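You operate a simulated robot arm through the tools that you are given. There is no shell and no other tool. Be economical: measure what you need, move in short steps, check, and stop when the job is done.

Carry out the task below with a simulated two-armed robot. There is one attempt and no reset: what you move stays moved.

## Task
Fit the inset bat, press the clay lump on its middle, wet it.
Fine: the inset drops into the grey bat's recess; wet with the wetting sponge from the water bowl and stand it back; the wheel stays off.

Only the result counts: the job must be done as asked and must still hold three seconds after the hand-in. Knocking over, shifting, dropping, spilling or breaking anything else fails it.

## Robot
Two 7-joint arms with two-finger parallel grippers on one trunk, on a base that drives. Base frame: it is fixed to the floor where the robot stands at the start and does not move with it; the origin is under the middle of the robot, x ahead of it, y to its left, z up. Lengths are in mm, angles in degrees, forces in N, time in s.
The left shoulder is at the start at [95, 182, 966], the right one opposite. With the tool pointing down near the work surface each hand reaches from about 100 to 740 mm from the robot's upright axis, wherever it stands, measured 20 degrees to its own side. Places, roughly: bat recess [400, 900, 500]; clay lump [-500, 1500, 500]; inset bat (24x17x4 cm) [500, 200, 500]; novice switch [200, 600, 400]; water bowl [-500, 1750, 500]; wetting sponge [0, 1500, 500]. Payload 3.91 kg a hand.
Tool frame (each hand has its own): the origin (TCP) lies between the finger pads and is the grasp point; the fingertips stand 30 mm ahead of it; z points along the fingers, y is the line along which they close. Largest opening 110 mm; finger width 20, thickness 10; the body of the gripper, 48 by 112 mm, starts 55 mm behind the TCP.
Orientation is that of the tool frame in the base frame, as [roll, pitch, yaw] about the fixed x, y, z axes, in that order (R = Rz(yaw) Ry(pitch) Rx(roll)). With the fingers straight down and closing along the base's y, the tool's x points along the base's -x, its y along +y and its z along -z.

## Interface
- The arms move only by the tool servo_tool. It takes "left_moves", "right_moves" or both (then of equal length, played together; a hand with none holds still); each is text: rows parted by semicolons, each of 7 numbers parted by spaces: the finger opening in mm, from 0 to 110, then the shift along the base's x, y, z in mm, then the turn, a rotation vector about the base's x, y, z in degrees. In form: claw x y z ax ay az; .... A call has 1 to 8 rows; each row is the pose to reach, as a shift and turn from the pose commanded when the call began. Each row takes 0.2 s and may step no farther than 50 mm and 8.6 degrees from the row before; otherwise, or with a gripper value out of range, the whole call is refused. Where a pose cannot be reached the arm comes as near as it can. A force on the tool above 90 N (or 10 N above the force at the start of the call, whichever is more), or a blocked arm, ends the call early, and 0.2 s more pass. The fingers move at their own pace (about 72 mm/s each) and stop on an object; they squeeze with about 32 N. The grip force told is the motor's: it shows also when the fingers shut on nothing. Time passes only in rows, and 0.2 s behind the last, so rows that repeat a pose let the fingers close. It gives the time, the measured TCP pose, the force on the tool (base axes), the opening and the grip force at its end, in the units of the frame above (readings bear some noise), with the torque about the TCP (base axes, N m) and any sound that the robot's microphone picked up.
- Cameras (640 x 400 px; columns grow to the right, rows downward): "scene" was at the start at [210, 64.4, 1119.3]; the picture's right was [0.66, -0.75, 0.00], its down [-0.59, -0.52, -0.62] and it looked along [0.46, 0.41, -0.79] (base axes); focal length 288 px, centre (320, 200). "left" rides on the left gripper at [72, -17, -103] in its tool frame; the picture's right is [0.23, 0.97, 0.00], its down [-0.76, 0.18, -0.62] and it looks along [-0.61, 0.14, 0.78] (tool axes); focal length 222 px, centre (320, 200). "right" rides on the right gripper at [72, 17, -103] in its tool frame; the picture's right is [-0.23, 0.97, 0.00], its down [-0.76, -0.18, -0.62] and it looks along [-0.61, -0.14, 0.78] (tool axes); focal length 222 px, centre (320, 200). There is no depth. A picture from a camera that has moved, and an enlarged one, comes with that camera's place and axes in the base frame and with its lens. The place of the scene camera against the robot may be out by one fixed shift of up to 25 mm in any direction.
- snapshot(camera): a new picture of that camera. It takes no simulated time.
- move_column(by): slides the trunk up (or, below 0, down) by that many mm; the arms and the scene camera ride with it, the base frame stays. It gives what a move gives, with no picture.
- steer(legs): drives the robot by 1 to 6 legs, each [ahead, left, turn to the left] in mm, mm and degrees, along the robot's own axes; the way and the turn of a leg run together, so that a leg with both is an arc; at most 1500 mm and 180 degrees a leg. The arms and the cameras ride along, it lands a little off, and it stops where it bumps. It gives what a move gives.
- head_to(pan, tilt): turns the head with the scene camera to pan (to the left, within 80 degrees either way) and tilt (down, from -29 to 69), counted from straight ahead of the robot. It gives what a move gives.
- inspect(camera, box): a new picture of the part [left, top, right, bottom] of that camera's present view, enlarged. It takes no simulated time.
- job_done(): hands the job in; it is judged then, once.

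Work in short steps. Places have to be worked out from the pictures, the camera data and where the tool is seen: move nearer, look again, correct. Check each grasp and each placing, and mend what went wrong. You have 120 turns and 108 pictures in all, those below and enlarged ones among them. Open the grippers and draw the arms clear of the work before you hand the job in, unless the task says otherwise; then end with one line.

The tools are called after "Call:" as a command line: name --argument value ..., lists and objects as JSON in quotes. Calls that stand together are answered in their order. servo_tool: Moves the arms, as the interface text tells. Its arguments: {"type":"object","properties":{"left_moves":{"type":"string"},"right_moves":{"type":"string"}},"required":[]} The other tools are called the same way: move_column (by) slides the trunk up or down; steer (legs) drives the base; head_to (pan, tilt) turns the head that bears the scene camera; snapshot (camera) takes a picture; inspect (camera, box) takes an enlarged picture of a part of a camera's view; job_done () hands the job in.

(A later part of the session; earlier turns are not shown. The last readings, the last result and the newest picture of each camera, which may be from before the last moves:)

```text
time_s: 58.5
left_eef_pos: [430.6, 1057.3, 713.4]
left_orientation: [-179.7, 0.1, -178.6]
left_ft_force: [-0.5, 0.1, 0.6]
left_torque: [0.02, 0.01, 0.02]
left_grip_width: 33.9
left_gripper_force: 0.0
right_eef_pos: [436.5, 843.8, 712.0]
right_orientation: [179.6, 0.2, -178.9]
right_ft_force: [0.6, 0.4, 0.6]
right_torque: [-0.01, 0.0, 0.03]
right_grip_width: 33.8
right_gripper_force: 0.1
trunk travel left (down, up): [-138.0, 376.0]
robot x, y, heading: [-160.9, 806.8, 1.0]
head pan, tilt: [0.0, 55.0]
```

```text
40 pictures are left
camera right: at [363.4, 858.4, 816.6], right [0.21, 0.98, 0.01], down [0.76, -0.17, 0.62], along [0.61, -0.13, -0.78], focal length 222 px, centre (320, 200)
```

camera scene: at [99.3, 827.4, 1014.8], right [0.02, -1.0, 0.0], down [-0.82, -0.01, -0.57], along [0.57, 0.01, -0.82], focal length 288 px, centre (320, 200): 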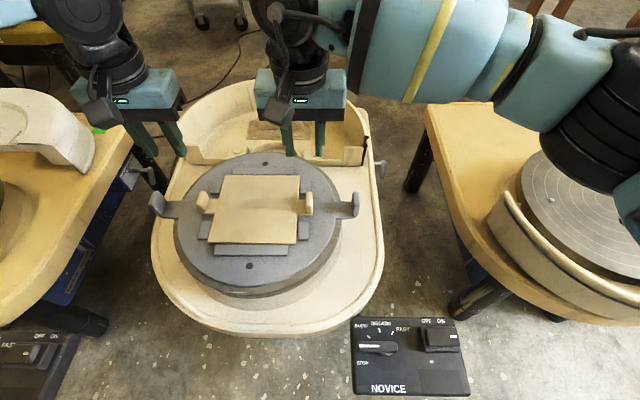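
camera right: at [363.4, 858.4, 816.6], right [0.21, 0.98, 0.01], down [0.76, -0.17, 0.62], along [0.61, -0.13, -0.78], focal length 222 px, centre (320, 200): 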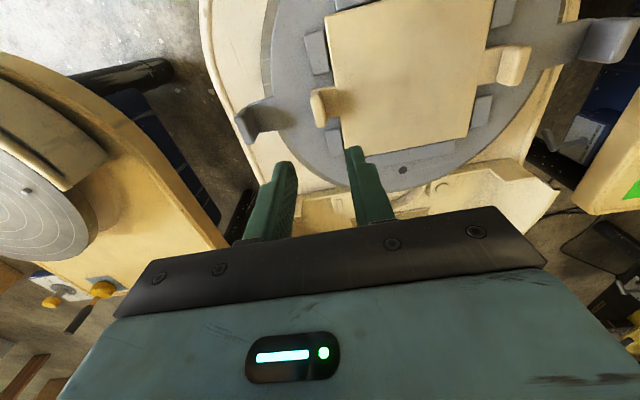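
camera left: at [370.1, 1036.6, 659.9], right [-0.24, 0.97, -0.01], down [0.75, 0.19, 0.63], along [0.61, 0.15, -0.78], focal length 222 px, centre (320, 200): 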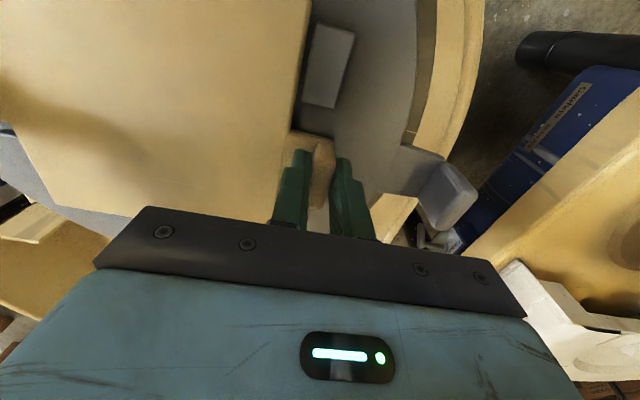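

The inset sits properly between the bars and blocks. I raise the column again, back off and turn left 90° to face the clay table.

Call:
move_column --by 87

Call:
steer --legs '[[-170, 0, 0], [0, 0, 89]]'

Call:
head_to --pan 0 --tilt 38

Call:
snapshot --camera "scene"

```text
time_s: 59.8
left_eef_pos: [430.8, 1055.1, 799.1]
left_orientation: [-179.7, 0.1, -178.6]
left_ft_force: [0.2, -0.1, -0.3]
left_torque: [0.01, 0.01, 0.02]
left_grip_width: 34.1
left_gripper_force: 0.1
right_eef_pos: [435.6, 841.3, 799.6]
right_orientation: [179.7, 0.1, -179.0]
right_ft_force: [-0.3, 0.2, -0.6]
right_torque: [0.01, 0.02, 0.01]
right_grip_width: 33.9
right_gripper_force: 0.1
trunk travel left (down, up): [-225.0, 289.0]
robot x, y, heading: [-159.2, 804.6, 1.0]
head pan, tilt: [0.0, 55.0]
```

```text
time_s: 65.0
left_eef_pos: [-575.7, 1395.5, 801.2]
left_orientation: [-179.5, 0.1, -88.5]
left_ft_force: [-0.6, 0.2, -0.2]
left_torque: [0.01, -0.04, 0.01]
left_grip_width: 34.2
left_gripper_force: 0.1
right_eef_pos: [-363.2, 1400.7, 799.0]
right_orientation: [179.6, 0.1, -89.0]
right_ft_force: [0.1, 0.1, -0.1]
right_torque: [-0.03, -0.04, -0.02]
right_grip_width: 33.9
right_gripper_force: 0.1
trunk travel left (down, up): [-225.0, 289.0]
robot x, y, heading: [-329.4, 806.2, 91.1]
head pan, tilt: [0.0, 55.0]
```

```text
time_s: 65.8
left_eef_pos: [-575.7, 1395.1, 800.9]
left_orientation: [-179.7, 0.0, -88.7]
left_ft_force: [-0.3, -0.3, -0.2]
left_torque: [0.02, -0.01, -0.01]
left_grip_width: 34.0
left_gripper_force: 0.1
right_eef_pos: [-362.7, 1401.2, 799.6]
right_orientation: [179.8, 0.2, -89.1]
right_ft_force: [-0.2, -0.4, -0.1]
right_torque: [0.0, -0.03, -0.01]
right_grip_width: 33.9
right_gripper_force: 0.1
trunk travel left (down, up): [-225.0, 289.0]
robot x, y, heading: [-322.3, 806.1, 91.0]
head pan, tilt: [0.0, 38.0]
```

```text
39 pictures are left
camera scene: at [-346.0, 1073.6, 1139.0], right [1.0, 0.02, 0.0], down [0.01, -0.62, -0.79], along [-0.01, 0.79, -0.62], focal length 288 px, centre (320, 200)
```

scene: 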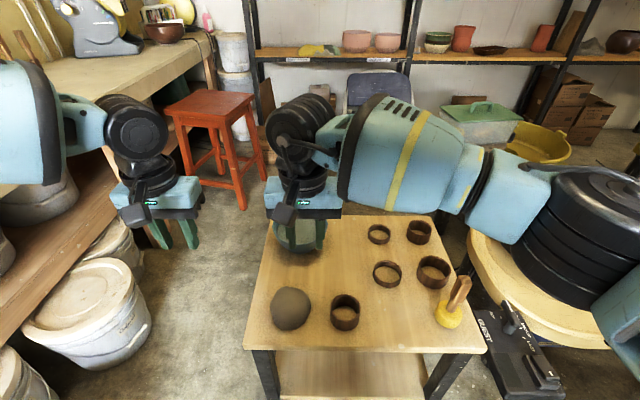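

The table shows the clay ball (≈(-422, 1458)), the sponge on its handle (≈(-40, 1454)), rings, and the bowl behind. I drive to about (-270, 1000) so that clay and sponge both lie in reach.

Call:
steer --legs '[[194, -50, 0]]'

Call:
servo_tool --right_moves "60 40 -24 0 0 0 0;60 80 -48 0 0 0 0;60 120 -72 0 0 0 0;60 160 -96 0 0 0 0;60 200 -120 0 0 0 0;60 245 -145 0 0 0 0" --left_moves "60 0 -25 0 0 0 0;60 15 -50 0 0 0 0;80 35 -75 -25 0 0 0;100 55 -100 -50 0 0 0;110 75 -120 -75 0 0 0;110 95 -135 -100 0 0 0"

Call:
snapshot --camera "left"

Call:
snapshot --camera "right"

```text
time_s: 67.4
left_eef_pos: [-529.1, 1592.4, 800.0]
left_orientation: [-179.5, 0.1, -88.6]
left_ft_force: [0.0, 0.3, -0.4]
left_torque: [-0.03, -0.01, -0.03]
left_grip_width: 34.1
left_gripper_force: 0.1
right_eef_pos: [-315.9, 1596.7, 798.3]
right_orientation: [179.8, 0.1, -88.9]
right_ft_force: [0.3, 1.2, 0.5]
right_torque: [-0.05, 0.0, -0.01]
right_grip_width: 34.1
right_gripper_force: 0.1
trunk travel left (down, up): [-225.0, 289.0]
robot x, y, heading: [-283.6, 1004.5, 91.2]
head pan, tilt: [0.0, 38.0]
```

```text
refused: row 6 steps farther than a row can; nothing moved
```

```text
38 pictures are left
camera left: at [-512.3, 1519.0, 903.6], right [-0.97, -0.25, -0.01], down [-0.2, 0.76, 0.62], along [-0.15, 0.6, -0.78], focal length 222 px, centre (320, 200)
```

left: 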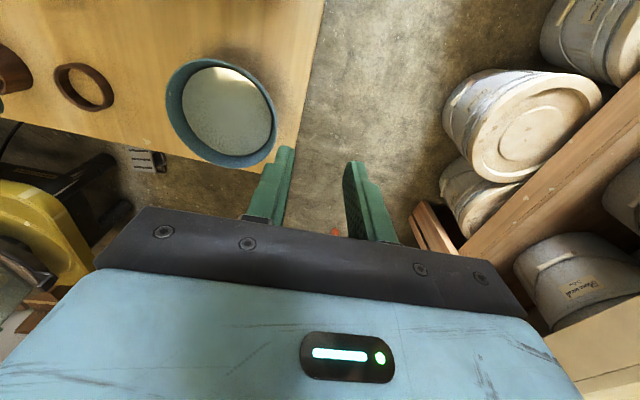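

```text
37 pictures are left
camera right: at [-331.3, 1525.7, 903.5], right [-0.98, 0.21, 0.01], down [0.17, 0.76, 0.62], along [0.13, 0.61, -0.78], focal length 222 px, centre (320, 200)
```

right: 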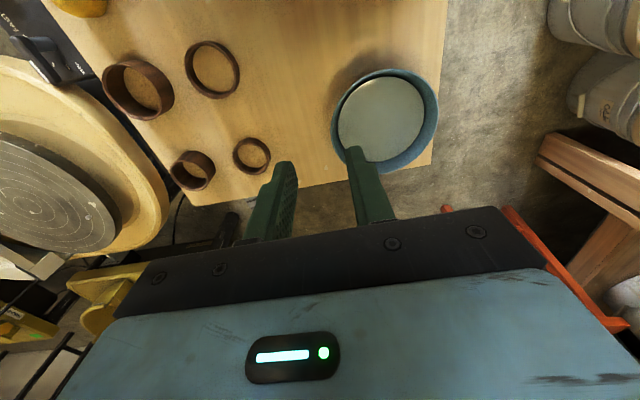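

The bowl rim is at about (-402, 1647, 587), so the table top is near z≈500. I redo the hand moves with legal steps: left toward the clay (≈(-417, 1434)), right toward the sponge (≈(-57, 1434)).

Call:
servo_tool --right_moves "60 37 -23 0 0 0 0;60 74 -46 0 0 0 0;60 111 -69 0 0 0 0;60 148 -92 0 0 0 0;60 185 -115 0 0 0 0;60 222 -138 -10 0 0 0;60 259 -160 -20 0 0 0" --left_moves "60 0 -25 0 0 0 0;60 10 -50 0 0 0 0;80 30 -75 -20 0 0 0;100 50 -100 -45 0 0 0;110 70 -120 -70 0 0 0;110 90 -140 -95 0 0 0;110 112 -158 -110 0 0 0"

Call:
snapshot --camera "left"

Call:
snapshot --camera "right"

```text
time_s: 69.0
left_eef_pos: [-419.3, 1434.5, 690.8]
left_orientation: [-179.5, 0.1, -88.5]
left_ft_force: [-0.3, -0.5, -0.3]
left_torque: [0.02, 0.0, -0.03]
left_grip_width: 110.0
left_gripper_force: 0.0
right_eef_pos: [-54.9, 1436.4, 780.7]
right_orientation: [179.7, 0.2, -89.0]
right_ft_force: [0.6, 0.4, -0.8]
right_torque: [-0.02, 0.0, 0.01]
right_grip_width: 59.9
right_gripper_force: 0.1
trunk travel left (down, up): [-225.0, 289.0]
robot x, y, heading: [-282.5, 1002.1, 91.1]
head pan, tilt: [0.0, 38.0]
```

```text
36 pictures are left
camera left: at [-401.1, 1360.2, 794.1], right [-0.97, -0.25, -0.01], down [-0.2, 0.75, 0.62], along [-0.15, 0.61, -0.78], focal length 222 px, centre (320, 200)
```

left: 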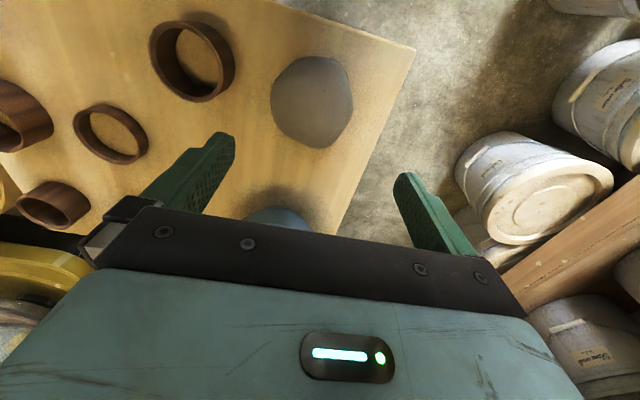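

```text
35 pictures are left
camera right: at [-70.1, 1364.6, 885.6], right [-0.98, 0.21, 0.01], down [0.17, 0.76, 0.62], along [0.13, 0.61, -0.78], focal length 222 px, centre (320, 200)
```

right: 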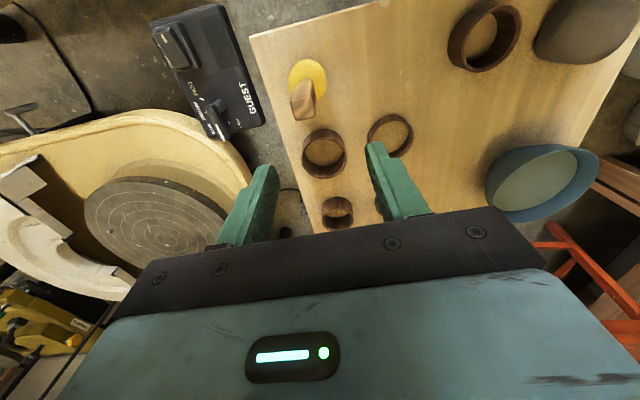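

Clay centre ≈(-411, 1432), about 93 mm wide; table ≈ z 502; sponge ≈(-38, 1423). I centre the left hand over the clay and go down to z≈610 for a check.

Call:
servo_tool --left_moves "110 8 -2 -30 0 0 0;110 8 -2 -60 0 0 0;110 8 -2 -80 0 0 0"

Call:
snapshot --camera "left"

```text
time_s: 69.8
left_eef_pos: [-410.8, 1433.4, 610.7]
left_orientation: [-179.6, 0.2, -88.6]
left_ft_force: [-0.1, 0.2, 0.0]
left_torque: [0.03, 0.01, 0.0]
left_grip_width: 109.8
left_gripper_force: 0.1
right_eef_pos: [-56.1, 1436.8, 780.6]
right_orientation: [179.6, 0.2, -89.0]
right_ft_force: [-0.2, 0.1, -0.2]
right_torque: [0.02, 0.02, -0.01]
right_grip_width: 60.1
right_gripper_force: 0.1
trunk travel left (down, up): [-225.0, 289.0]
robot x, y, heading: [-284.0, 1003.2, 91.2]
head pan, tilt: [0.0, 38.0]
```

```text
34 pictures are left
camera left: at [-392.9, 1359.3, 713.6], right [-0.97, -0.25, -0.01], down [-0.2, 0.75, 0.62], along [-0.15, 0.61, -0.78], focal length 222 px, centre (320, 200)
```

left: 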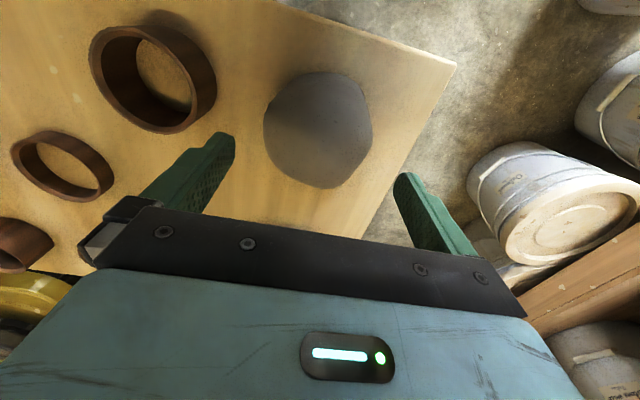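

Aligned (clay at (-411, 1434)). I descend to TCP z≈540 and close on the clay.

Call:
servo_tool --left_moves "110 0 1 -25 0 0 0;110 0 1 -50 0 0 0;110 0 1 -68 0 0 0;95 0 1 -68 0 0 0;80 0 1 -68 0 0 0;60 0 1 -68 0 0 0;60 0 1 -68 0 0 0"

```text
time_s: 71.4
left_eef_pos: [-430.8, 1427.3, 553.0]
left_orientation: [-179.6, 0.1, -88.6]
left_ft_force: [-0.2, -0.4, 0.4]
left_torque: [-0.06, 0.01, -0.01]
left_grip_width: 90.3
left_gripper_force: 32.7
left hand out of reach, approached as far as the arm can: row 1, 2, 3, 4, 5, 6, 7
right_eef_pos: [-56.4, 1435.8, 781.9]
right_orientation: [179.7, 0.1, -89.0]
right_ft_force: [0.1, 0.3, 1.0]
right_torque: [0.0, 0.0, 0.01]
right_grip_width: 59.9
right_gripper_force: 0.0
trunk travel left (down, up): [-225.0, 289.0]
robot x, y, heading: [-280.4, 999.3, 91.1]
head pan, tilt: [0.0, 38.0]
```

The left arm hit its limit and landed 20 mm outward, but closed on something 90 mm wide. I check before lifting.

Call:
snapshot --camera "left"

```text
33 pictures are left
camera left: at [-412.8, 1354.5, 655.8], right [-0.97, -0.25, -0.01], down [-0.2, 0.76, 0.62], along [-0.15, 0.6, -0.78], focal length 222 px, centre (320, 200)
```

left: 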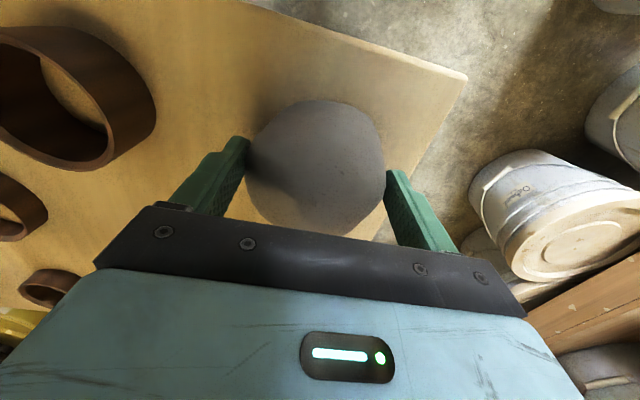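

Good hold on the ball. I lift it and move it back to a comfortable height.

Call:
servo_tool --left_moves "60 0 0 15 0 0 0;60 0 0 50 0 0 0;60 -10 -10 95 0 0 0;60 -20 -20 140 0 0 0;60 -30 -30 180 0 0 0;60 -30 -40 200 0 0 0"

Call:
snapshot --camera "scene"

```text
time_s: 72.8
left_eef_pos: [-460.8, 1386.3, 752.8]
left_orientation: [-179.6, 0.0, -88.6]
left_ft_force: [-0.6, 0.0, -4.5]
left_torque: [-0.06, 0.03, 0.0]
left_grip_width: 90.5
left_gripper_force: 32.0
right_eef_pos: [-55.2, 1436.4, 782.0]
right_orientation: [179.8, 0.1, -89.0]
right_ft_force: [-0.2, -1.0, 0.0]
right_torque: [0.02, 0.0, -0.01]
right_grip_width: 59.9
right_gripper_force: 0.0
trunk travel left (down, up): [-225.0, 289.0]
robot x, y, heading: [-280.4, 1000.8, 90.8]
head pan, tilt: [0.0, 38.0]
```

```text
32 pictures are left
camera scene: at [-300.4, 1269.9, 1139.0], right [1.0, 0.02, 0.0], down [0.01, -0.62, -0.79], along [-0.01, 0.79, -0.62], focal length 288 px, centre (320, 200)
```

scene: 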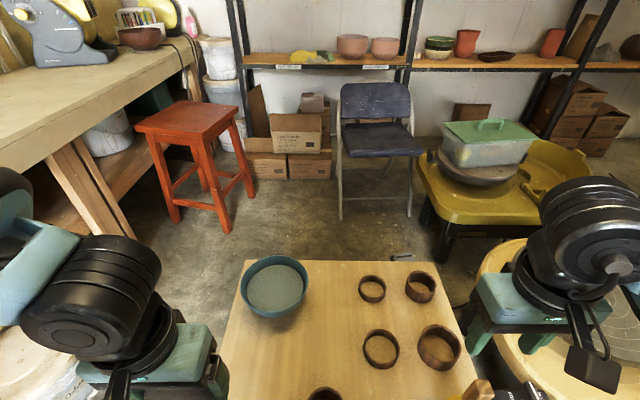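

Clay is held (4.5 N). I drive back: retreat, turn right 91°, then go to about (-150, 650) so that the plate lies well to the left arm's side.

Call:
steer --legs '[[-195, 45, 0], [0, 0, -90.8], [180, -156, 0]]'

Call:
head_to --pan 20 --tilt 52

Call:
snapshot --camera "scene"

```text
time_s: 79.8
left_eef_pos: [242.0, 839.6, 751.3]
left_orientation: [-179.6, 0.1, -178.3]
left_ft_force: [-0.4, -0.3, -4.7]
left_torque: [0.0, 0.07, -0.01]
left_grip_width: 90.2
left_gripper_force: 31.9
right_eef_pos: [292.7, 434.0, 781.1]
right_orientation: [179.6, 0.2, -178.7]
right_ft_force: [0.0, 0.2, 0.1]
right_torque: [0.04, 0.03, 0.02]
right_grip_width: 59.8
right_gripper_force: 0.2
trunk travel left (down, up): [-225.0, 289.0]
robot x, y, heading: [-144.9, 659.9, 1.4]
head pan, tilt: [0.0, 38.0]
```

```text
time_s: 80.7
left_eef_pos: [241.7, 840.6, 752.4]
left_orientation: [-179.7, 0.2, -178.2]
left_ft_force: [-0.7, 0.6, -5.4]
left_torque: [0.03, 0.06, 0.02]
left_grip_width: 90.2
left_gripper_force: 31.7
right_eef_pos: [293.1, 434.8, 781.6]
right_orientation: [179.7, 0.1, -178.7]
right_ft_force: [0.3, -0.4, -0.8]
right_torque: [0.0, 0.03, 0.01]
right_grip_width: 60.0
right_gripper_force: 0.1
trunk travel left (down, up): [-225.0, 289.0]
robot x, y, heading: [-142.3, 658.3, 1.2]
head pan, tilt: [20.0, 52.0]
```

```text
31 pictures are left
camera scene: at [79.7, 705.1, 1119.2], right [0.36, -0.93, 0.0], down [-0.73, -0.28, -0.62], along [0.57, 0.22, -0.79], focal length 288 px, centre (320, 200)
```

scene: 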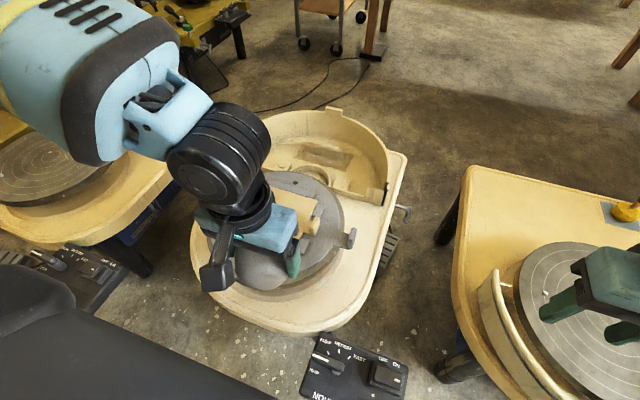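

Plate centre is about (443, 949). I move the clay over it and lower to TCP z≈600 (clay bottom ~550).

Call:
servo_tool --left_moves "60 40 22 0 0 0 0;60 80 44 0 0 0 0;60 120 66 0 0 0 0;60 160 88 0 0 0 0;60 199 108 0 0 0 -1;60 199 108 -50 0 0 -1.7;60 199 108 -100 0 0 -1.7;60 199 108 -150 0 0 -1.7"

Call:
inspect --camera "scene" --box '[180, 120, 380, 320]'

Call:
snapshot --camera "left"

```text
time_s: 82.5
left_eef_pos: [441.1, 948.0, 599.6]
left_orientation: [-179.4, 0.2, -179.9]
left_ft_force: [0.3, -0.8, -5.4]
left_torque: [0.02, 0.05, 0.01]
left_grip_width: 89.7
left_gripper_force: 32.4
right_eef_pos: [293.3, 436.1, 780.6]
right_orientation: [179.7, 0.1, -178.7]
right_ft_force: [0.5, -0.4, -0.1]
right_torque: [0.01, -0.04, 0.02]
right_grip_width: 59.8
right_gripper_force: 0.2
trunk travel left (down, up): [-225.0, 289.0]
robot x, y, heading: [-144.1, 657.3, 1.3]
head pan, tilt: [20.0, 52.0]
```

```text
2.00 times, centred on (280, 220) of scene
camera zoom: at [80.3, 705.7, 1119.0], right [0.36, -0.93, 0.0], down [-0.74, -0.29, -0.61], along [0.57, 0.22, -0.79], focal length 575 px, centre (400, 160)
```

zoom: 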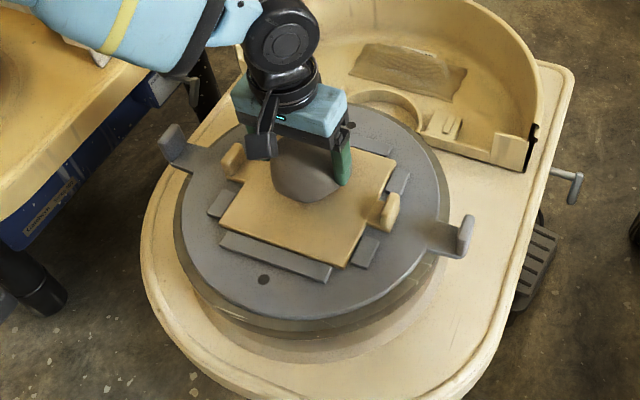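

```text
29 pictures are left
camera left: at [367.9, 930.5, 702.8], right [-0.23, 0.97, -0.01], down [0.76, 0.18, 0.62], along [0.61, 0.13, -0.78], focal length 222 px, centre (320, 200)
```

left: 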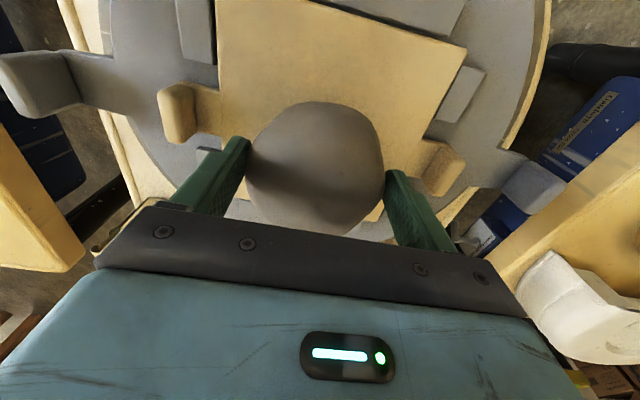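

Plate centre measures (441, 949.5); I correct by (−1.5, +1.5) and lower till the clay touches.

Call:
servo_tool --left_moves "60 -1.5 1.5 -15 0 0 0;60 -1.5 1.5 -28 0 0 0;60 -1.5 1.5 -36 0 0 0;60 -1.5 1.5 -40 0 0 0"

```text
time_s: 83.5
left_eef_pos: [440.7, 948.6, 568.7]
left_orientation: [-179.6, 0.9, -180.0]
left_ft_force: [-13.3, 6.3, 50.2]
left_torque: [0.47, 0.01, 0.07]
left_grip_width: 91.6
left_gripper_force: 31.6
right_eef_pos: [289.6, 434.2, 782.4]
right_orientation: [179.6, 0.5, -178.7]
right_ft_force: [1.1, -0.1, 0.8]
right_torque: [-0.02, 0.02, -0.03]
right_grip_width: 60.4
right_gripper_force: 0.1
trunk travel left (down, up): [-225.0, 289.0]
robot x, y, heading: [-143.9, 659.8, 1.5]
head pan, tilt: [20.0, 52.0]
```

Contact with 50 N pressing. I press a little more for a second, then ease off and open.

Call:
servo_tool --left_moves "60 0 0 -3 0 0 0;60 0 0 -3 0 0 0;60 0 0 -3 0 0 0;60 0 0 -3 0 0 0;60 0 0 8 0 0 0;60 0 0 10 0 0 0"

Call:
servo_tool --left_moves "95 0 0 0 0 0 0;110 0 0 0 0 0 0;110 0 0 0 0 0 0;110 0 0 30 0 0 0;110 0 0 70 0 0 0;110 0 0 110 0 0 0"

Call:
inspect --camera "scene" --box '[180, 120, 380, 320]'

Call:
snapshot --camera "left"

```text
time_s: 84.8
left_eef_pos: [437.3, 948.3, 569.7]
left_orientation: [-179.6, -0.1, 179.9]
left_ft_force: [10.6, -1.7, -10.1]
left_torque: [-0.09, -0.77, -0.06]
left_grip_width: 92.6
left_gripper_force: 31.2
right_eef_pos: [292.2, 433.7, 781.3]
right_orientation: [179.8, 0.0, -178.8]
right_ft_force: [-0.7, 0.5, 0.0]
right_torque: [0.01, -0.02, -0.01]
right_grip_width: 59.8
right_gripper_force: 0.0
trunk travel left (down, up): [-225.0, 289.0]
robot x, y, heading: [-145.2, 661.6, 1.1]
head pan, tilt: [20.0, 52.0]
```

```text
time_s: 86.2
left_eef_pos: [440.0, 950.5, 683.0]
left_orientation: [-179.6, 0.1, 179.9]
left_ft_force: [0.9, 0.1, 0.2]
left_torque: [-0.02, 0.01, 0.03]
left_grip_width: 110.0
left_gripper_force: 0.0
right_eef_pos: [292.9, 435.3, 781.6]
right_orientation: [179.8, 0.2, -178.7]
right_ft_force: [-1.0, 0.3, -0.9]
right_torque: [0.02, -0.01, -0.02]
right_grip_width: 60.1
right_gripper_force: 0.1
trunk travel left (down, up): [-225.0, 289.0]
robot x, y, heading: [-142.5, 662.9, 1.5]
head pan, tilt: [20.0, 52.0]
```

```text
2.00 times, centred on (280, 220) of scene
camera zoom: at [79.0, 704.9, 1119.3], right [0.36, -0.93, 0.0], down [-0.73, -0.28, -0.62], along [0.57, 0.22, -0.79], focal length 575 px, centre (400, 160)
```

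zoom: 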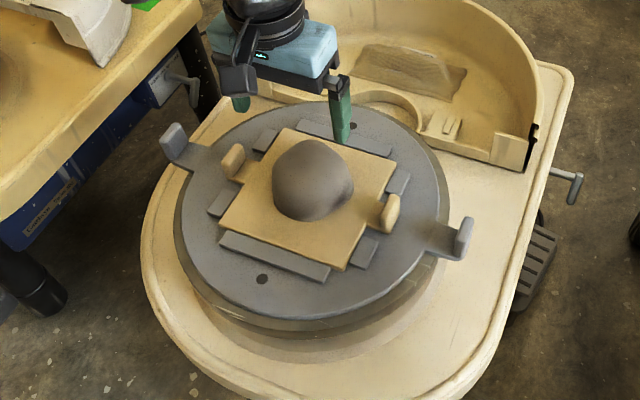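

```text
27 pictures are left
camera left: at [366.5, 933.0, 785.5], right [-0.23, 0.97, -0.01], down [0.76, 0.18, 0.62], along [0.61, 0.14, -0.78], focal length 222 px, centre (320, 200)
```

left: 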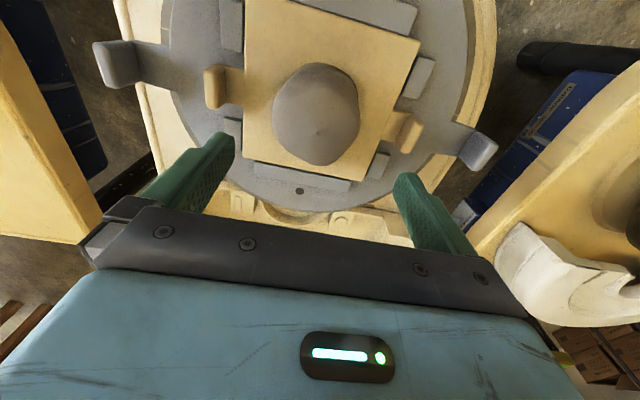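

The clay sits in the middle (within ~3 mm) and stuck to the plate when I lifted. I retract the left hand upward and drive back to the table for the sponge.

Call:
servo_tool --left_moves "80 0 0 45 0 0 0;60 -25 0 85 0 0 0;40 -65 5 105 0 0 0;40 -105 10 115 0 0 0;40 -145 15 117 0 0 0"

Call:
steer --legs '[[-187, 145, 0], [0, 0, 89.8], [194, -45, 0]]'

Call:
snapshot --camera "right"

```text
time_s: 87.5
left_eef_pos: [294.0, 965.3, 798.0]
left_orientation: [-179.6, 0.1, 179.9]
left_ft_force: [0.5, 0.3, -0.7]
left_torque: [-0.04, 0.0, 0.01]
left_grip_width: 40.3
left_gripper_force: 0.0
right_eef_pos: [291.2, 434.7, 781.6]
right_orientation: [179.7, 0.2, -178.7]
right_ft_force: [-1.2, 0.2, -0.1]
right_torque: [0.01, -0.02, -0.01]
right_grip_width: 60.0
right_gripper_force: 0.0
trunk travel left (down, up): [-225.0, 289.0]
robot x, y, heading: [-144.3, 654.1, 1.3]
head pan, tilt: [20.0, 52.0]
```

```text
time_s: 94.4
left_eef_pos: [-594.3, 1432.2, 799.1]
left_orientation: [-179.6, 0.1, -90.3]
left_ft_force: [0.7, 0.4, -1.1]
left_torque: [-0.03, -0.01, -0.03]
left_grip_width: 40.0
left_gripper_force: 0.0
right_eef_pos: [-64.5, 1428.2, 781.4]
right_orientation: [179.8, 0.2, -89.0]
right_ft_force: [-0.1, 0.5, 0.3]
right_torque: [0.04, 0.01, -0.01]
right_grip_width: 60.1
right_gripper_force: 0.0
trunk travel left (down, up): [-225.0, 289.0]
robot x, y, heading: [-287.7, 995.7, 90.9]
head pan, tilt: [20.0, 52.0]
```

```text
26 pictures are left
camera right: at [-79.3, 1355.8, 885.5], right [-0.98, 0.21, 0.01], down [0.17, 0.76, 0.62], along [0.13, 0.61, -0.78], focal length 222 px, centre (320, 200)
```

right: 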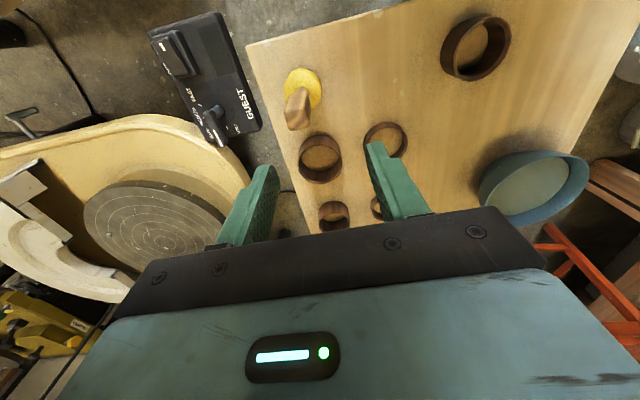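

I enlarge the sponge to find its handle.

Call:
inspect --camera "right" --box '[250, 40, 370, 160]'

```text
3.33 times, centred on (310, 100) of right
camera zoom: at [-79.3, 1355.8, 885.5], right [-0.98, 0.21, 0.01], down [0.17, 0.76, 0.62], along [0.13, 0.61, -0.78], focal length 740 px, centre (353, 533)
```

zoom: 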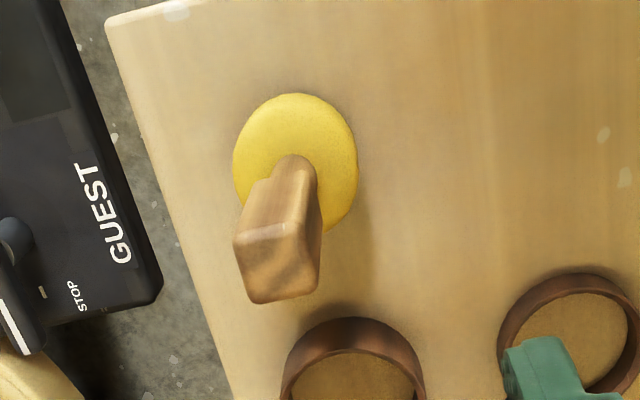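

The handle is an upright ~25 mm block at about (-39, 1428), top near z≈650. I move the right hand above it to z≈700 and check.

Call:
servo_tool --right_moves "70 13 0 -20 0 0 0;70 25 0 -50 0 0 0;70 25 0 -81 0 0 0"

Call:
snapshot --camera "right"

```text
time_s: 95.2
left_eef_pos: [-594.3, 1432.2, 798.0]
left_orientation: [-179.5, 0.0, -90.3]
left_ft_force: [-0.1, 0.0, -0.2]
left_torque: [0.0, -0.02, 0.01]
left_grip_width: 40.0
left_gripper_force: 0.0
right_eef_pos: [-39.0, 1427.7, 700.1]
right_orientation: [179.8, 0.2, -89.0]
right_ft_force: [0.0, -0.1, -0.7]
right_torque: [-0.01, -0.01, -0.03]
right_grip_width: 70.2
right_gripper_force: 0.1
trunk travel left (down, up): [-225.0, 289.0]
robot x, y, heading: [-290.4, 991.2, 90.8]
head pan, tilt: [20.0, 52.0]
```

```text
24 pictures are left
camera right: at [-54.4, 1355.7, 804.3], right [-0.98, 0.21, 0.01], down [0.17, 0.76, 0.62], along [0.13, 0.61, -0.78], focal length 222 px, centre (320, 200)
```

right: 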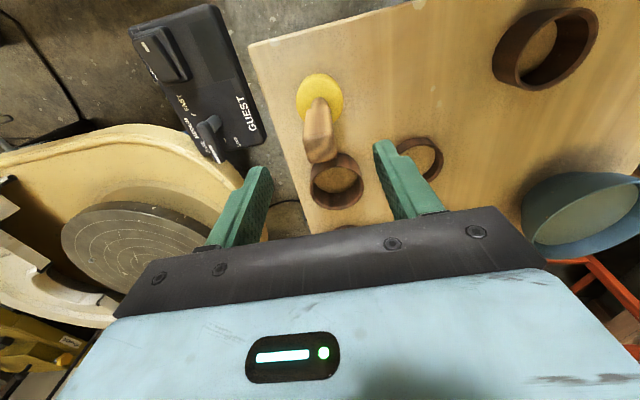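

Handle top triangulates to (-39, 1429, 651), right between the fingers. I descend to z≈615 and close.

Call:
servo_tool --right_moves "70 0 1 -30 0 0 0;70 0 1 -60 0 0 0;70 0 1 -86 0 0 0;40 0 1 -86 0 0 0;15 0 1 -86 0 0 0;15 0 1 -86 0 0 0"

Call:
servo_tool --right_moves "10 0 0 10 0 0 0;10 0 0 40 0 0 0;10 0 0 80 0 0 0;10 0 0 120 0 0 0;10 0 0 150 0 0 0"

Call:
snapshot --camera "right"

```text
time_s: 96.6
left_eef_pos: [-594.4, 1431.8, 797.7]
left_orientation: [-179.6, 0.1, -90.3]
left_ft_force: [0.1, 0.3, -0.6]
left_torque: [0.0, 0.0, -0.01]
left_grip_width: 39.9
left_gripper_force: 0.0
right_eef_pos: [-39.2, 1427.7, 614.7]
right_orientation: [179.7, 0.1, -89.0]
right_ft_force: [-0.3, -0.1, 1.0]
right_torque: [0.04, 0.01, 0.01]
right_grip_width: 23.7
right_gripper_force: 31.9
trunk travel left (down, up): [-225.0, 289.0]
robot x, y, heading: [-288.8, 991.5, 90.9]
head pan, tilt: [20.0, 52.0]
```

```text
time_s: 97.8
left_eef_pos: [-594.3, 1432.0, 798.2]
left_orientation: [-179.5, 0.2, -90.3]
left_ft_force: [0.2, 0.4, -1.2]
left_torque: [0.03, 0.01, 0.0]
left_grip_width: 40.1
left_gripper_force: 0.1
right_eef_pos: [-41.4, 1428.1, 764.0]
right_orientation: [179.7, 0.1, -89.0]
right_ft_force: [0.0, 0.0, -1.1]
right_torque: [0.02, 0.04, -0.02]
right_grip_width: 23.7
right_gripper_force: 31.7
trunk travel left (down, up): [-225.0, 289.0]
robot x, y, heading: [-293.7, 989.8, 91.1]
head pan, tilt: [20.0, 52.0]
```

```text
23 pictures are left
camera right: at [-55.9, 1355.9, 868.8], right [-0.98, 0.21, 0.01], down [0.17, 0.76, 0.62], along [0.13, 0.61, -0.78], focal length 222 px, centre (320, 200)
```

right: 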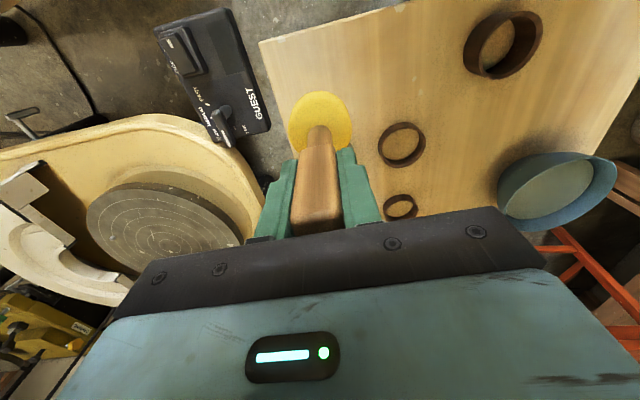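

Sponge is held (23.7 mm grip, bottom 112 mm below the TCP). Bowl rim is at ≈(-397, 1652, 575); I reach toward it at height with the right arm first, without driving left near the bench.

Call:
servo_tool --right_moves "10 -40 25 10 0 0 0;10 -80 50 20 0 0 0;10 -120 75 20 0 0 0;10 -160 100 20 0 0 0;10 -200 125 20 0 0 0;10 -240 150 20 0 0 0;10 -280 175 20 0 0 0;10 -320 200 20 0 0 0"

```text
time_s: 99.6
left_eef_pos: [-596.5, 1431.9, 797.9]
left_orientation: [-179.6, 0.0, -90.2]
left_ft_force: [0.3, 0.4, -0.7]
left_torque: [0.01, 0.01, -0.01]
left_grip_width: 39.9
left_gripper_force: 0.1
right_eef_pos: [-361.6, 1628.3, 784.3]
right_orientation: [179.8, 0.2, -88.9]
right_ft_force: [0.3, 0.3, -1.2]
right_torque: [0.0, 0.01, 0.03]
right_grip_width: 23.7
right_gripper_force: 31.4
trunk travel left (down, up): [-225.0, 289.0]
robot x, y, heading: [-289.9, 988.9, 90.7]
head pan, tilt: [20.0, 52.0]
```

Reachable. I go on to above the bowl centre and look.

Call:
servo_tool --right_moves "10 -18 12 0 0 0 0;10 -36 24 0 0 0 0"

Call:
snapshot --camera "right"

Call:
head_to --pan 5 --tilt 30

Call:
snapshot --camera "scene"

```text
time_s: 100.2
left_eef_pos: [-594.8, 1433.0, 797.8]
left_orientation: [-179.7, 0.2, -90.4]
left_ft_force: [-0.4, -0.1, 0.0]
left_torque: [-0.03, -0.01, -0.05]
left_grip_width: 40.1
left_gripper_force: 0.1
right_eef_pos: [-290.0, 1683.7, 787.8]
right_orientation: [179.3, 0.2, -97.7]
right_ft_force: [0.1, -0.5, -0.7]
right_torque: [-0.02, -0.01, -0.04]
right_grip_width: 23.8
right_gripper_force: 32.0
right hand out of reach, approached as far as the arm can: row 2
trunk travel left (down, up): [-225.0, 289.0]
robot x, y, heading: [-290.1, 990.9, 90.9]
head pan, tilt: [20.0, 52.0]
stopped in row 2 (right hand): the arm was blocked; the commanded pose is now the measured one
```

```text
22 pictures are left
camera right: at [-316.1, 1615.1, 892.4], right [-0.93, 0.36, 0.01], down [0.29, 0.73, 0.62], along [0.21, 0.59, -0.78], focal length 222 px, centre (320, 200)
```

right: 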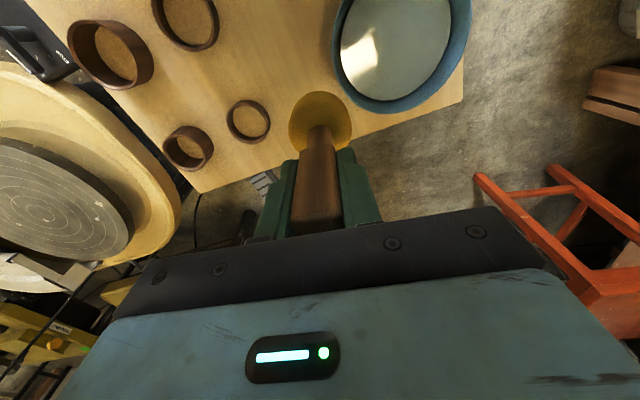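

```text
time_s: 101.0
left_eef_pos: [-593.9, 1432.3, 798.0]
left_orientation: [-179.6, 0.1, -90.4]
left_ft_force: [-0.8, 0.3, -1.0]
left_torque: [0.01, -0.03, -0.04]
left_grip_width: 39.9
left_gripper_force: 0.0
right_eef_pos: [-291.0, 1683.9, 788.5]
right_orientation: [179.2, 0.2, -97.6]
right_ft_force: [-0.4, 0.5, -0.9]
right_torque: [0.05, 0.02, 0.02]
right_grip_width: 23.6
right_gripper_force: 32.0
trunk travel left (down, up): [-225.0, 289.0]
robot x, y, heading: [-288.9, 991.1, 90.7]
head pan, tilt: [5.0, 30.0]
```

```text
21 pictures are left
camera scene: at [-316.6, 1263.9, 1151.3], right [0.99, 0.1, 0.0], down [0.05, -0.5, -0.87], along [-0.09, 0.86, -0.5], focal length 288 px, centre (320, 200)
```

scene: 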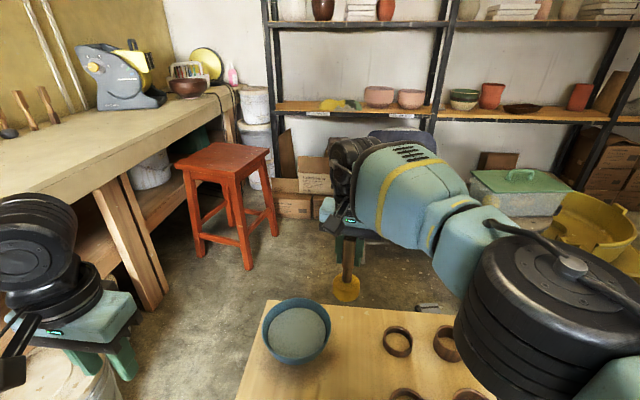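

The right arm ran to full stretch and swung aside, without touching anything. I draw it back, square its yaw, then bring the robot nearer (80 ahead, 80 left; the bench edge is at x≈-1190, well clear).

Call:
servo_tool --right_moves "10 8 -37 2 0 0 1.7;10 16 -74 4 0 0 3.4;10 24 -111 6 0 0 5.2;10 32 -148 8 0 0 7;10 40 -184 10 0 0 8.6"

Call:
steer --legs '[[80, 80, 0]]'

Call:
snapshot --camera "right"

```text
time_s: 102.2
left_eef_pos: [-594.4, 1432.9, 797.6]
left_orientation: [-179.6, 0.0, -90.4]
left_ft_force: [-0.9, 0.1, -0.3]
left_torque: [-0.01, 0.03, 0.03]
left_grip_width: 40.1
left_gripper_force: 0.1
right_eef_pos: [-251.8, 1500.5, 799.7]
right_orientation: [179.0, 0.3, -88.9]
right_ft_force: [-0.4, -0.1, -1.6]
right_torque: [0.03, -0.05, 0.03]
right_grip_width: 23.5
right_gripper_force: 32.1
trunk travel left (down, up): [-225.0, 289.0]
robot x, y, heading: [-294.4, 991.0, 90.8]
head pan, tilt: [5.0, 30.0]
```

```text
time_s: 103.6
left_eef_pos: [-676.8, 1511.8, 797.1]
left_orientation: [-179.6, 0.2, -90.5]
left_ft_force: [0.0, -0.7, -0.5]
left_torque: [-0.01, 0.01, 0.01]
left_grip_width: 40.0
left_gripper_force: 0.1
right_eef_pos: [-334.3, 1580.2, 799.6]
right_orientation: [179.1, 0.2, -89.0]
right_ft_force: [0.0, 0.6, -0.7]
right_torque: [0.0, 0.01, 0.02]
right_grip_width: 23.6
right_gripper_force: 32.5
trunk travel left (down, up): [-225.0, 289.0]
robot x, y, heading: [-371.5, 1069.5, 90.8]
head pan, tilt: [5.0, 30.0]
```

```text
20 pictures are left
camera right: at [-347.8, 1507.7, 903.7], right [-0.98, 0.21, 0.01], down [0.17, 0.76, 0.62], along [0.12, 0.61, -0.78], focal length 222 px, centre (320, 200)
```

right: 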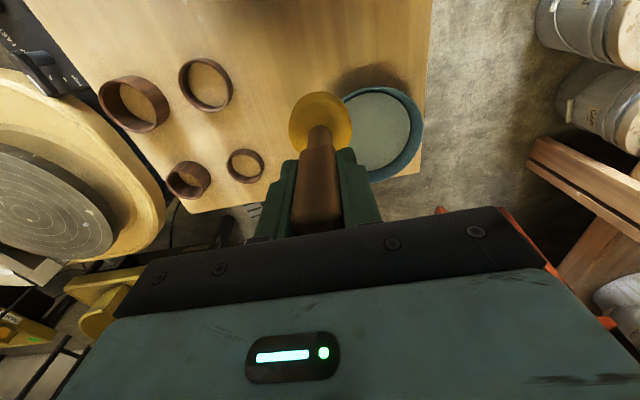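

Bowl centre ≈(-399, 1654). I move the sponge over it.

Call:
servo_tool --right_moves "10 -16 19 -10 0 0 0;10 -33 37 -20 0 0 0;10 -49 56 -30 0 0 0;10 -65 74 -40 0 0 0"

Call:
snapshot --camera "right"

Call:
inspect --camera "scene" --box '[240, 180, 460, 400]'

```text
time_s: 104.6
left_eef_pos: [-674.9, 1511.6, 797.9]
left_orientation: [-179.6, 0.0, -90.5]
left_ft_force: [-0.5, 1.0, 0.2]
left_torque: [0.0, -0.02, 0.01]
left_grip_width: 40.3
left_gripper_force: 0.0
right_eef_pos: [-401.9, 1655.0, 759.2]
right_orientation: [179.2, 0.2, -88.9]
right_ft_force: [-0.2, 0.0, -1.1]
right_torque: [0.02, -0.02, 0.01]
right_grip_width: 23.9
right_gripper_force: 32.4
trunk travel left (down, up): [-225.0, 289.0]
robot x, y, heading: [-371.2, 1069.2, 90.6]
head pan, tilt: [5.0, 30.0]
```

```text
19 pictures are left
camera right: at [-414.8, 1582.7, 864.7], right [-0.98, 0.21, 0.02], down [0.17, 0.76, 0.62], along [0.12, 0.61, -0.78], focal length 222 px, centre (320, 200)
```

right: 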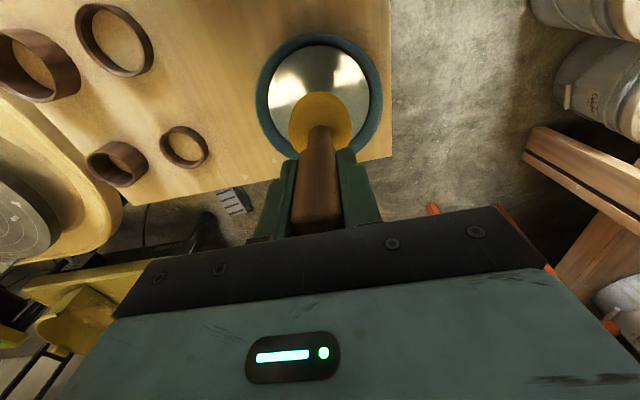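

```text
1.82 times, centred on (350, 290) of scene
camera zoom: at [-399.2, 1342.5, 1151.3], right [0.99, 0.1, 0.0], down [0.05, -0.5, -0.87], along [-0.09, 0.86, -0.5], focal length 523 px, centre (266, 36)
```

zoom: 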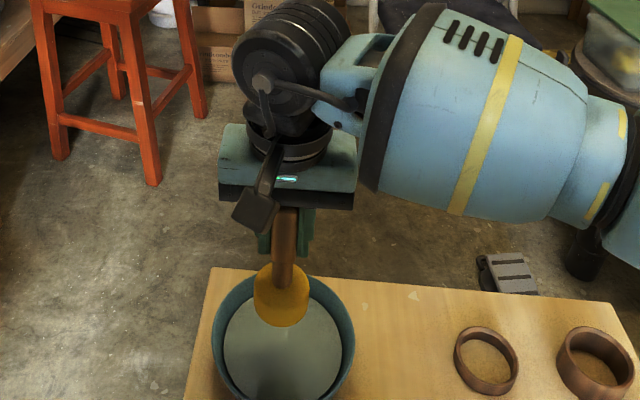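

Bowl centre ≈(-403, 1651), and the sponge hangs over it. I lower to TCP z≈662 (sponge bottom ≈550) and look.

Call:
servo_tool --right_moves "10 -1 -3 -30 0 0 0;10 -1 -3 -60 0 0 0;10 -1 -3 -85 0 0 0;10 -1 -3 -97 0 0 0"

Call:
inspect --camera "scene" --box '[280, 220, 440, 400]'

```text
time_s: 105.6
left_eef_pos: [-675.6, 1512.3, 798.0]
left_orientation: [-179.6, 0.2, -90.4]
left_ft_force: [-0.4, -0.1, 0.1]
left_torque: [0.01, 0.02, -0.02]
left_grip_width: 40.0
left_gripper_force: 0.1
right_eef_pos: [-400.7, 1650.4, 662.3]
right_orientation: [179.3, 0.3, -89.0]
right_ft_force: [0.2, -0.2, -0.5]
right_torque: [-0.01, 0.01, 0.01]
right_grip_width: 23.9
right_gripper_force: 32.1
trunk travel left (down, up): [-225.0, 289.0]
robot x, y, heading: [-375.0, 1069.1, 90.7]
head pan, tilt: [5.0, 30.0]
```

```text
2.22 times, centred on (360, 310) of scene
camera zoom: at [-398.9, 1342.3, 1151.4], right [0.99, 0.1, 0.0], down [0.05, -0.5, -0.87], along [-0.09, 0.86, -0.5], focal length 639 px, centre (231, -44)
```

zoom: 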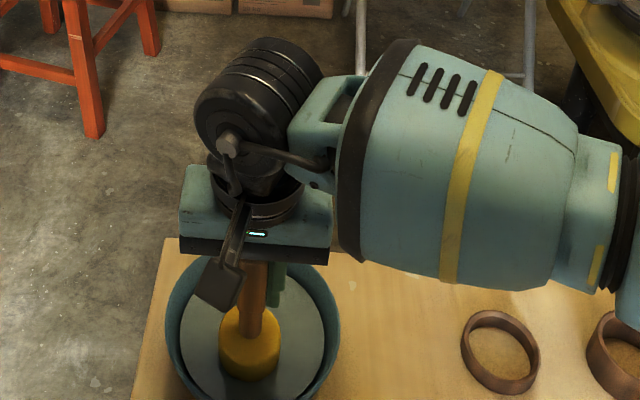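

The sponge seems still at or above the water surface. I lower another 20 mm, watching the force.

Call:
servo_tool --right_moves "10 0 0 -8 0 0 0;10 0 0 -15 0 0 0;10 0 0 -22 0 0 0;10 0 0 -22 0 0 0"

Call:
inspect --camera "scene" --box '[300, 260, 400, 400]'

```text
time_s: 106.6
left_eef_pos: [-674.2, 1512.0, 797.4]
left_orientation: [-179.6, 0.2, -90.5]
left_ft_force: [0.1, 0.6, 0.0]
left_torque: [-0.01, -0.01, 0.02]
left_grip_width: 40.1
left_gripper_force: 0.1
right_eef_pos: [-400.3, 1650.1, 639.7]
right_orientation: [179.2, 0.3, -89.2]
right_ft_force: [-0.1, 0.0, -1.4]
right_torque: [0.03, 0.03, 0.01]
right_grip_width: 23.7
right_gripper_force: 31.5
trunk travel left (down, up): [-225.0, 289.0]
robot x, y, heading: [-370.2, 1067.4, 90.8]
head pan, tilt: [5.0, 30.0]
```

```text
2.86 times, centred on (350, 330) of scene
camera zoom: at [-398.9, 1342.3, 1151.4], right [0.99, 0.1, 0.0], down [0.05, -0.5, -0.87], along [-0.09, 0.86, -0.5], focal length 822 px, centre (234, -171)
```

zoom: 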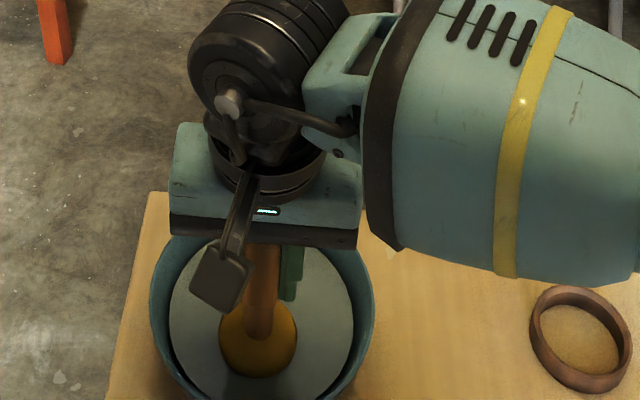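

The sponge is now sunk in the water. I dip 8 mm more, dwell, then lift straight out to z≈790.

Call:
servo_tool --right_moves "10 0 0 -8 0 0 0;10 0 0 -8 0 0 0;10 0 0 -8 0 0 0;10 0 0 -8 0 0 0;10 0 0 -8 0 0 0"

Call:
servo_tool --right_moves "10 0 0 20 0 0 0;10 0 0 40 0 0 0;10 0 0 60 0 0 0;10 0 0 60 0 0 0;10 0 0 90 0 0 0;10 0 0 120 0 0 0;10 0 0 158 0 0 0"

Call:
inspect --camera "scene" --box '[260, 180, 420, 360]'

```text
time_s: 107.8
left_eef_pos: [-677.1, 1512.7, 797.8]
left_orientation: [-179.6, 0.1, -90.4]
left_ft_force: [0.0, -0.4, 0.6]
left_torque: [-0.02, 0.01, 0.0]
left_grip_width: 40.0
left_gripper_force: 0.1
right_eef_pos: [-399.6, 1650.4, 633.0]
right_orientation: [179.2, 0.3, -89.0]
right_ft_force: [-0.7, 0.2, -1.1]
right_torque: [0.01, 0.03, 0.01]
right_grip_width: 23.6
right_gripper_force: 32.5
trunk travel left (down, up): [-225.0, 289.0]
robot x, y, heading: [-373.7, 1072.7, 90.7]
head pan, tilt: [5.0, 30.0]
```

```text
time_s: 109.4
left_eef_pos: [-676.3, 1511.5, 798.3]
left_orientation: [-179.5, 0.2, -90.5]
left_ft_force: [0.1, -0.1, 0.0]
left_torque: [-0.02, 0.0, 0.01]
left_grip_width: 40.2
left_gripper_force: 0.0
right_eef_pos: [-399.0, 1650.9, 791.1]
right_orientation: [179.3, 0.2, -88.9]
right_ft_force: [0.2, 0.0, -1.4]
right_torque: [0.0, 0.04, 0.03]
right_grip_width: 23.5
right_gripper_force: 31.8
trunk travel left (down, up): [-225.0, 289.0]
robot x, y, heading: [-371.2, 1072.1, 91.0]
head pan, tilt: [5.0, 30.0]
```

```text
2.22 times, centred on (340, 270) of scene
camera zoom: at [-398.9, 1341.9, 1151.5], right [0.99, 0.1, 0.0], down [0.05, -0.5, -0.87], along [-0.09, 0.86, -0.5], focal length 639 px, centre (276, 44)
```

zoom: 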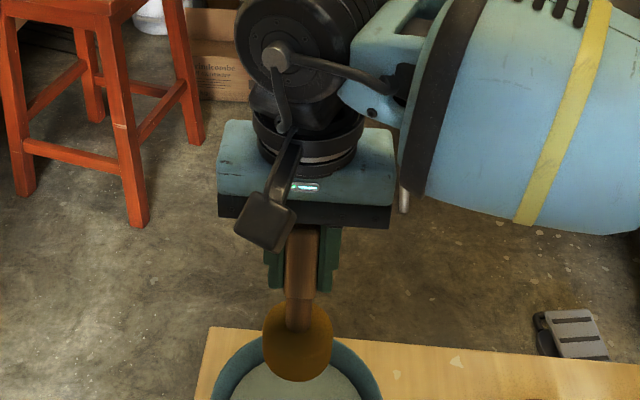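

The sponge came out visibly darker (wet). I drive back to the second wheel: retreat 200, turn right, then go to about (-155, 950).

Call:
steer --legs '[[-200, 0, 0], [0, 0, -90.5], [215, 80, 0]]'

Call:
snapshot --camera "right"

```text
time_s: 116.2
left_eef_pos: [284.4, 1248.8, 798.2]
left_orientation: [-179.8, 0.0, 179.1]
left_ft_force: [0.1, 0.2, 0.7]
left_torque: [0.01, 0.0, 0.01]
left_grip_width: 39.8
left_gripper_force: 0.1
right_eef_pos: [423.1, 972.0, 788.6]
right_orientation: [179.1, 0.2, -179.5]
right_ft_force: [0.3, 0.0, -0.5]
right_torque: [-0.01, 0.0, -0.03]
right_grip_width: 23.7
right_gripper_force: 31.7
trunk travel left (down, up): [-225.0, 289.0]
robot x, y, heading: [-159.8, 949.0, 0.7]
head pan, tilt: [5.0, 30.0]
```

```text
14 pictures are left
camera right: at [349.6, 987.2, 894.7], right [0.22, 0.98, 0.01], down [0.76, -0.18, 0.62], along [0.61, -0.12, -0.78], focal length 222 px, centre (320, 200)
```

right: 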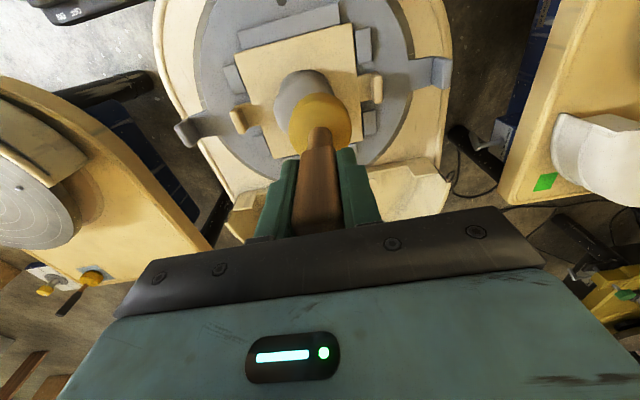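

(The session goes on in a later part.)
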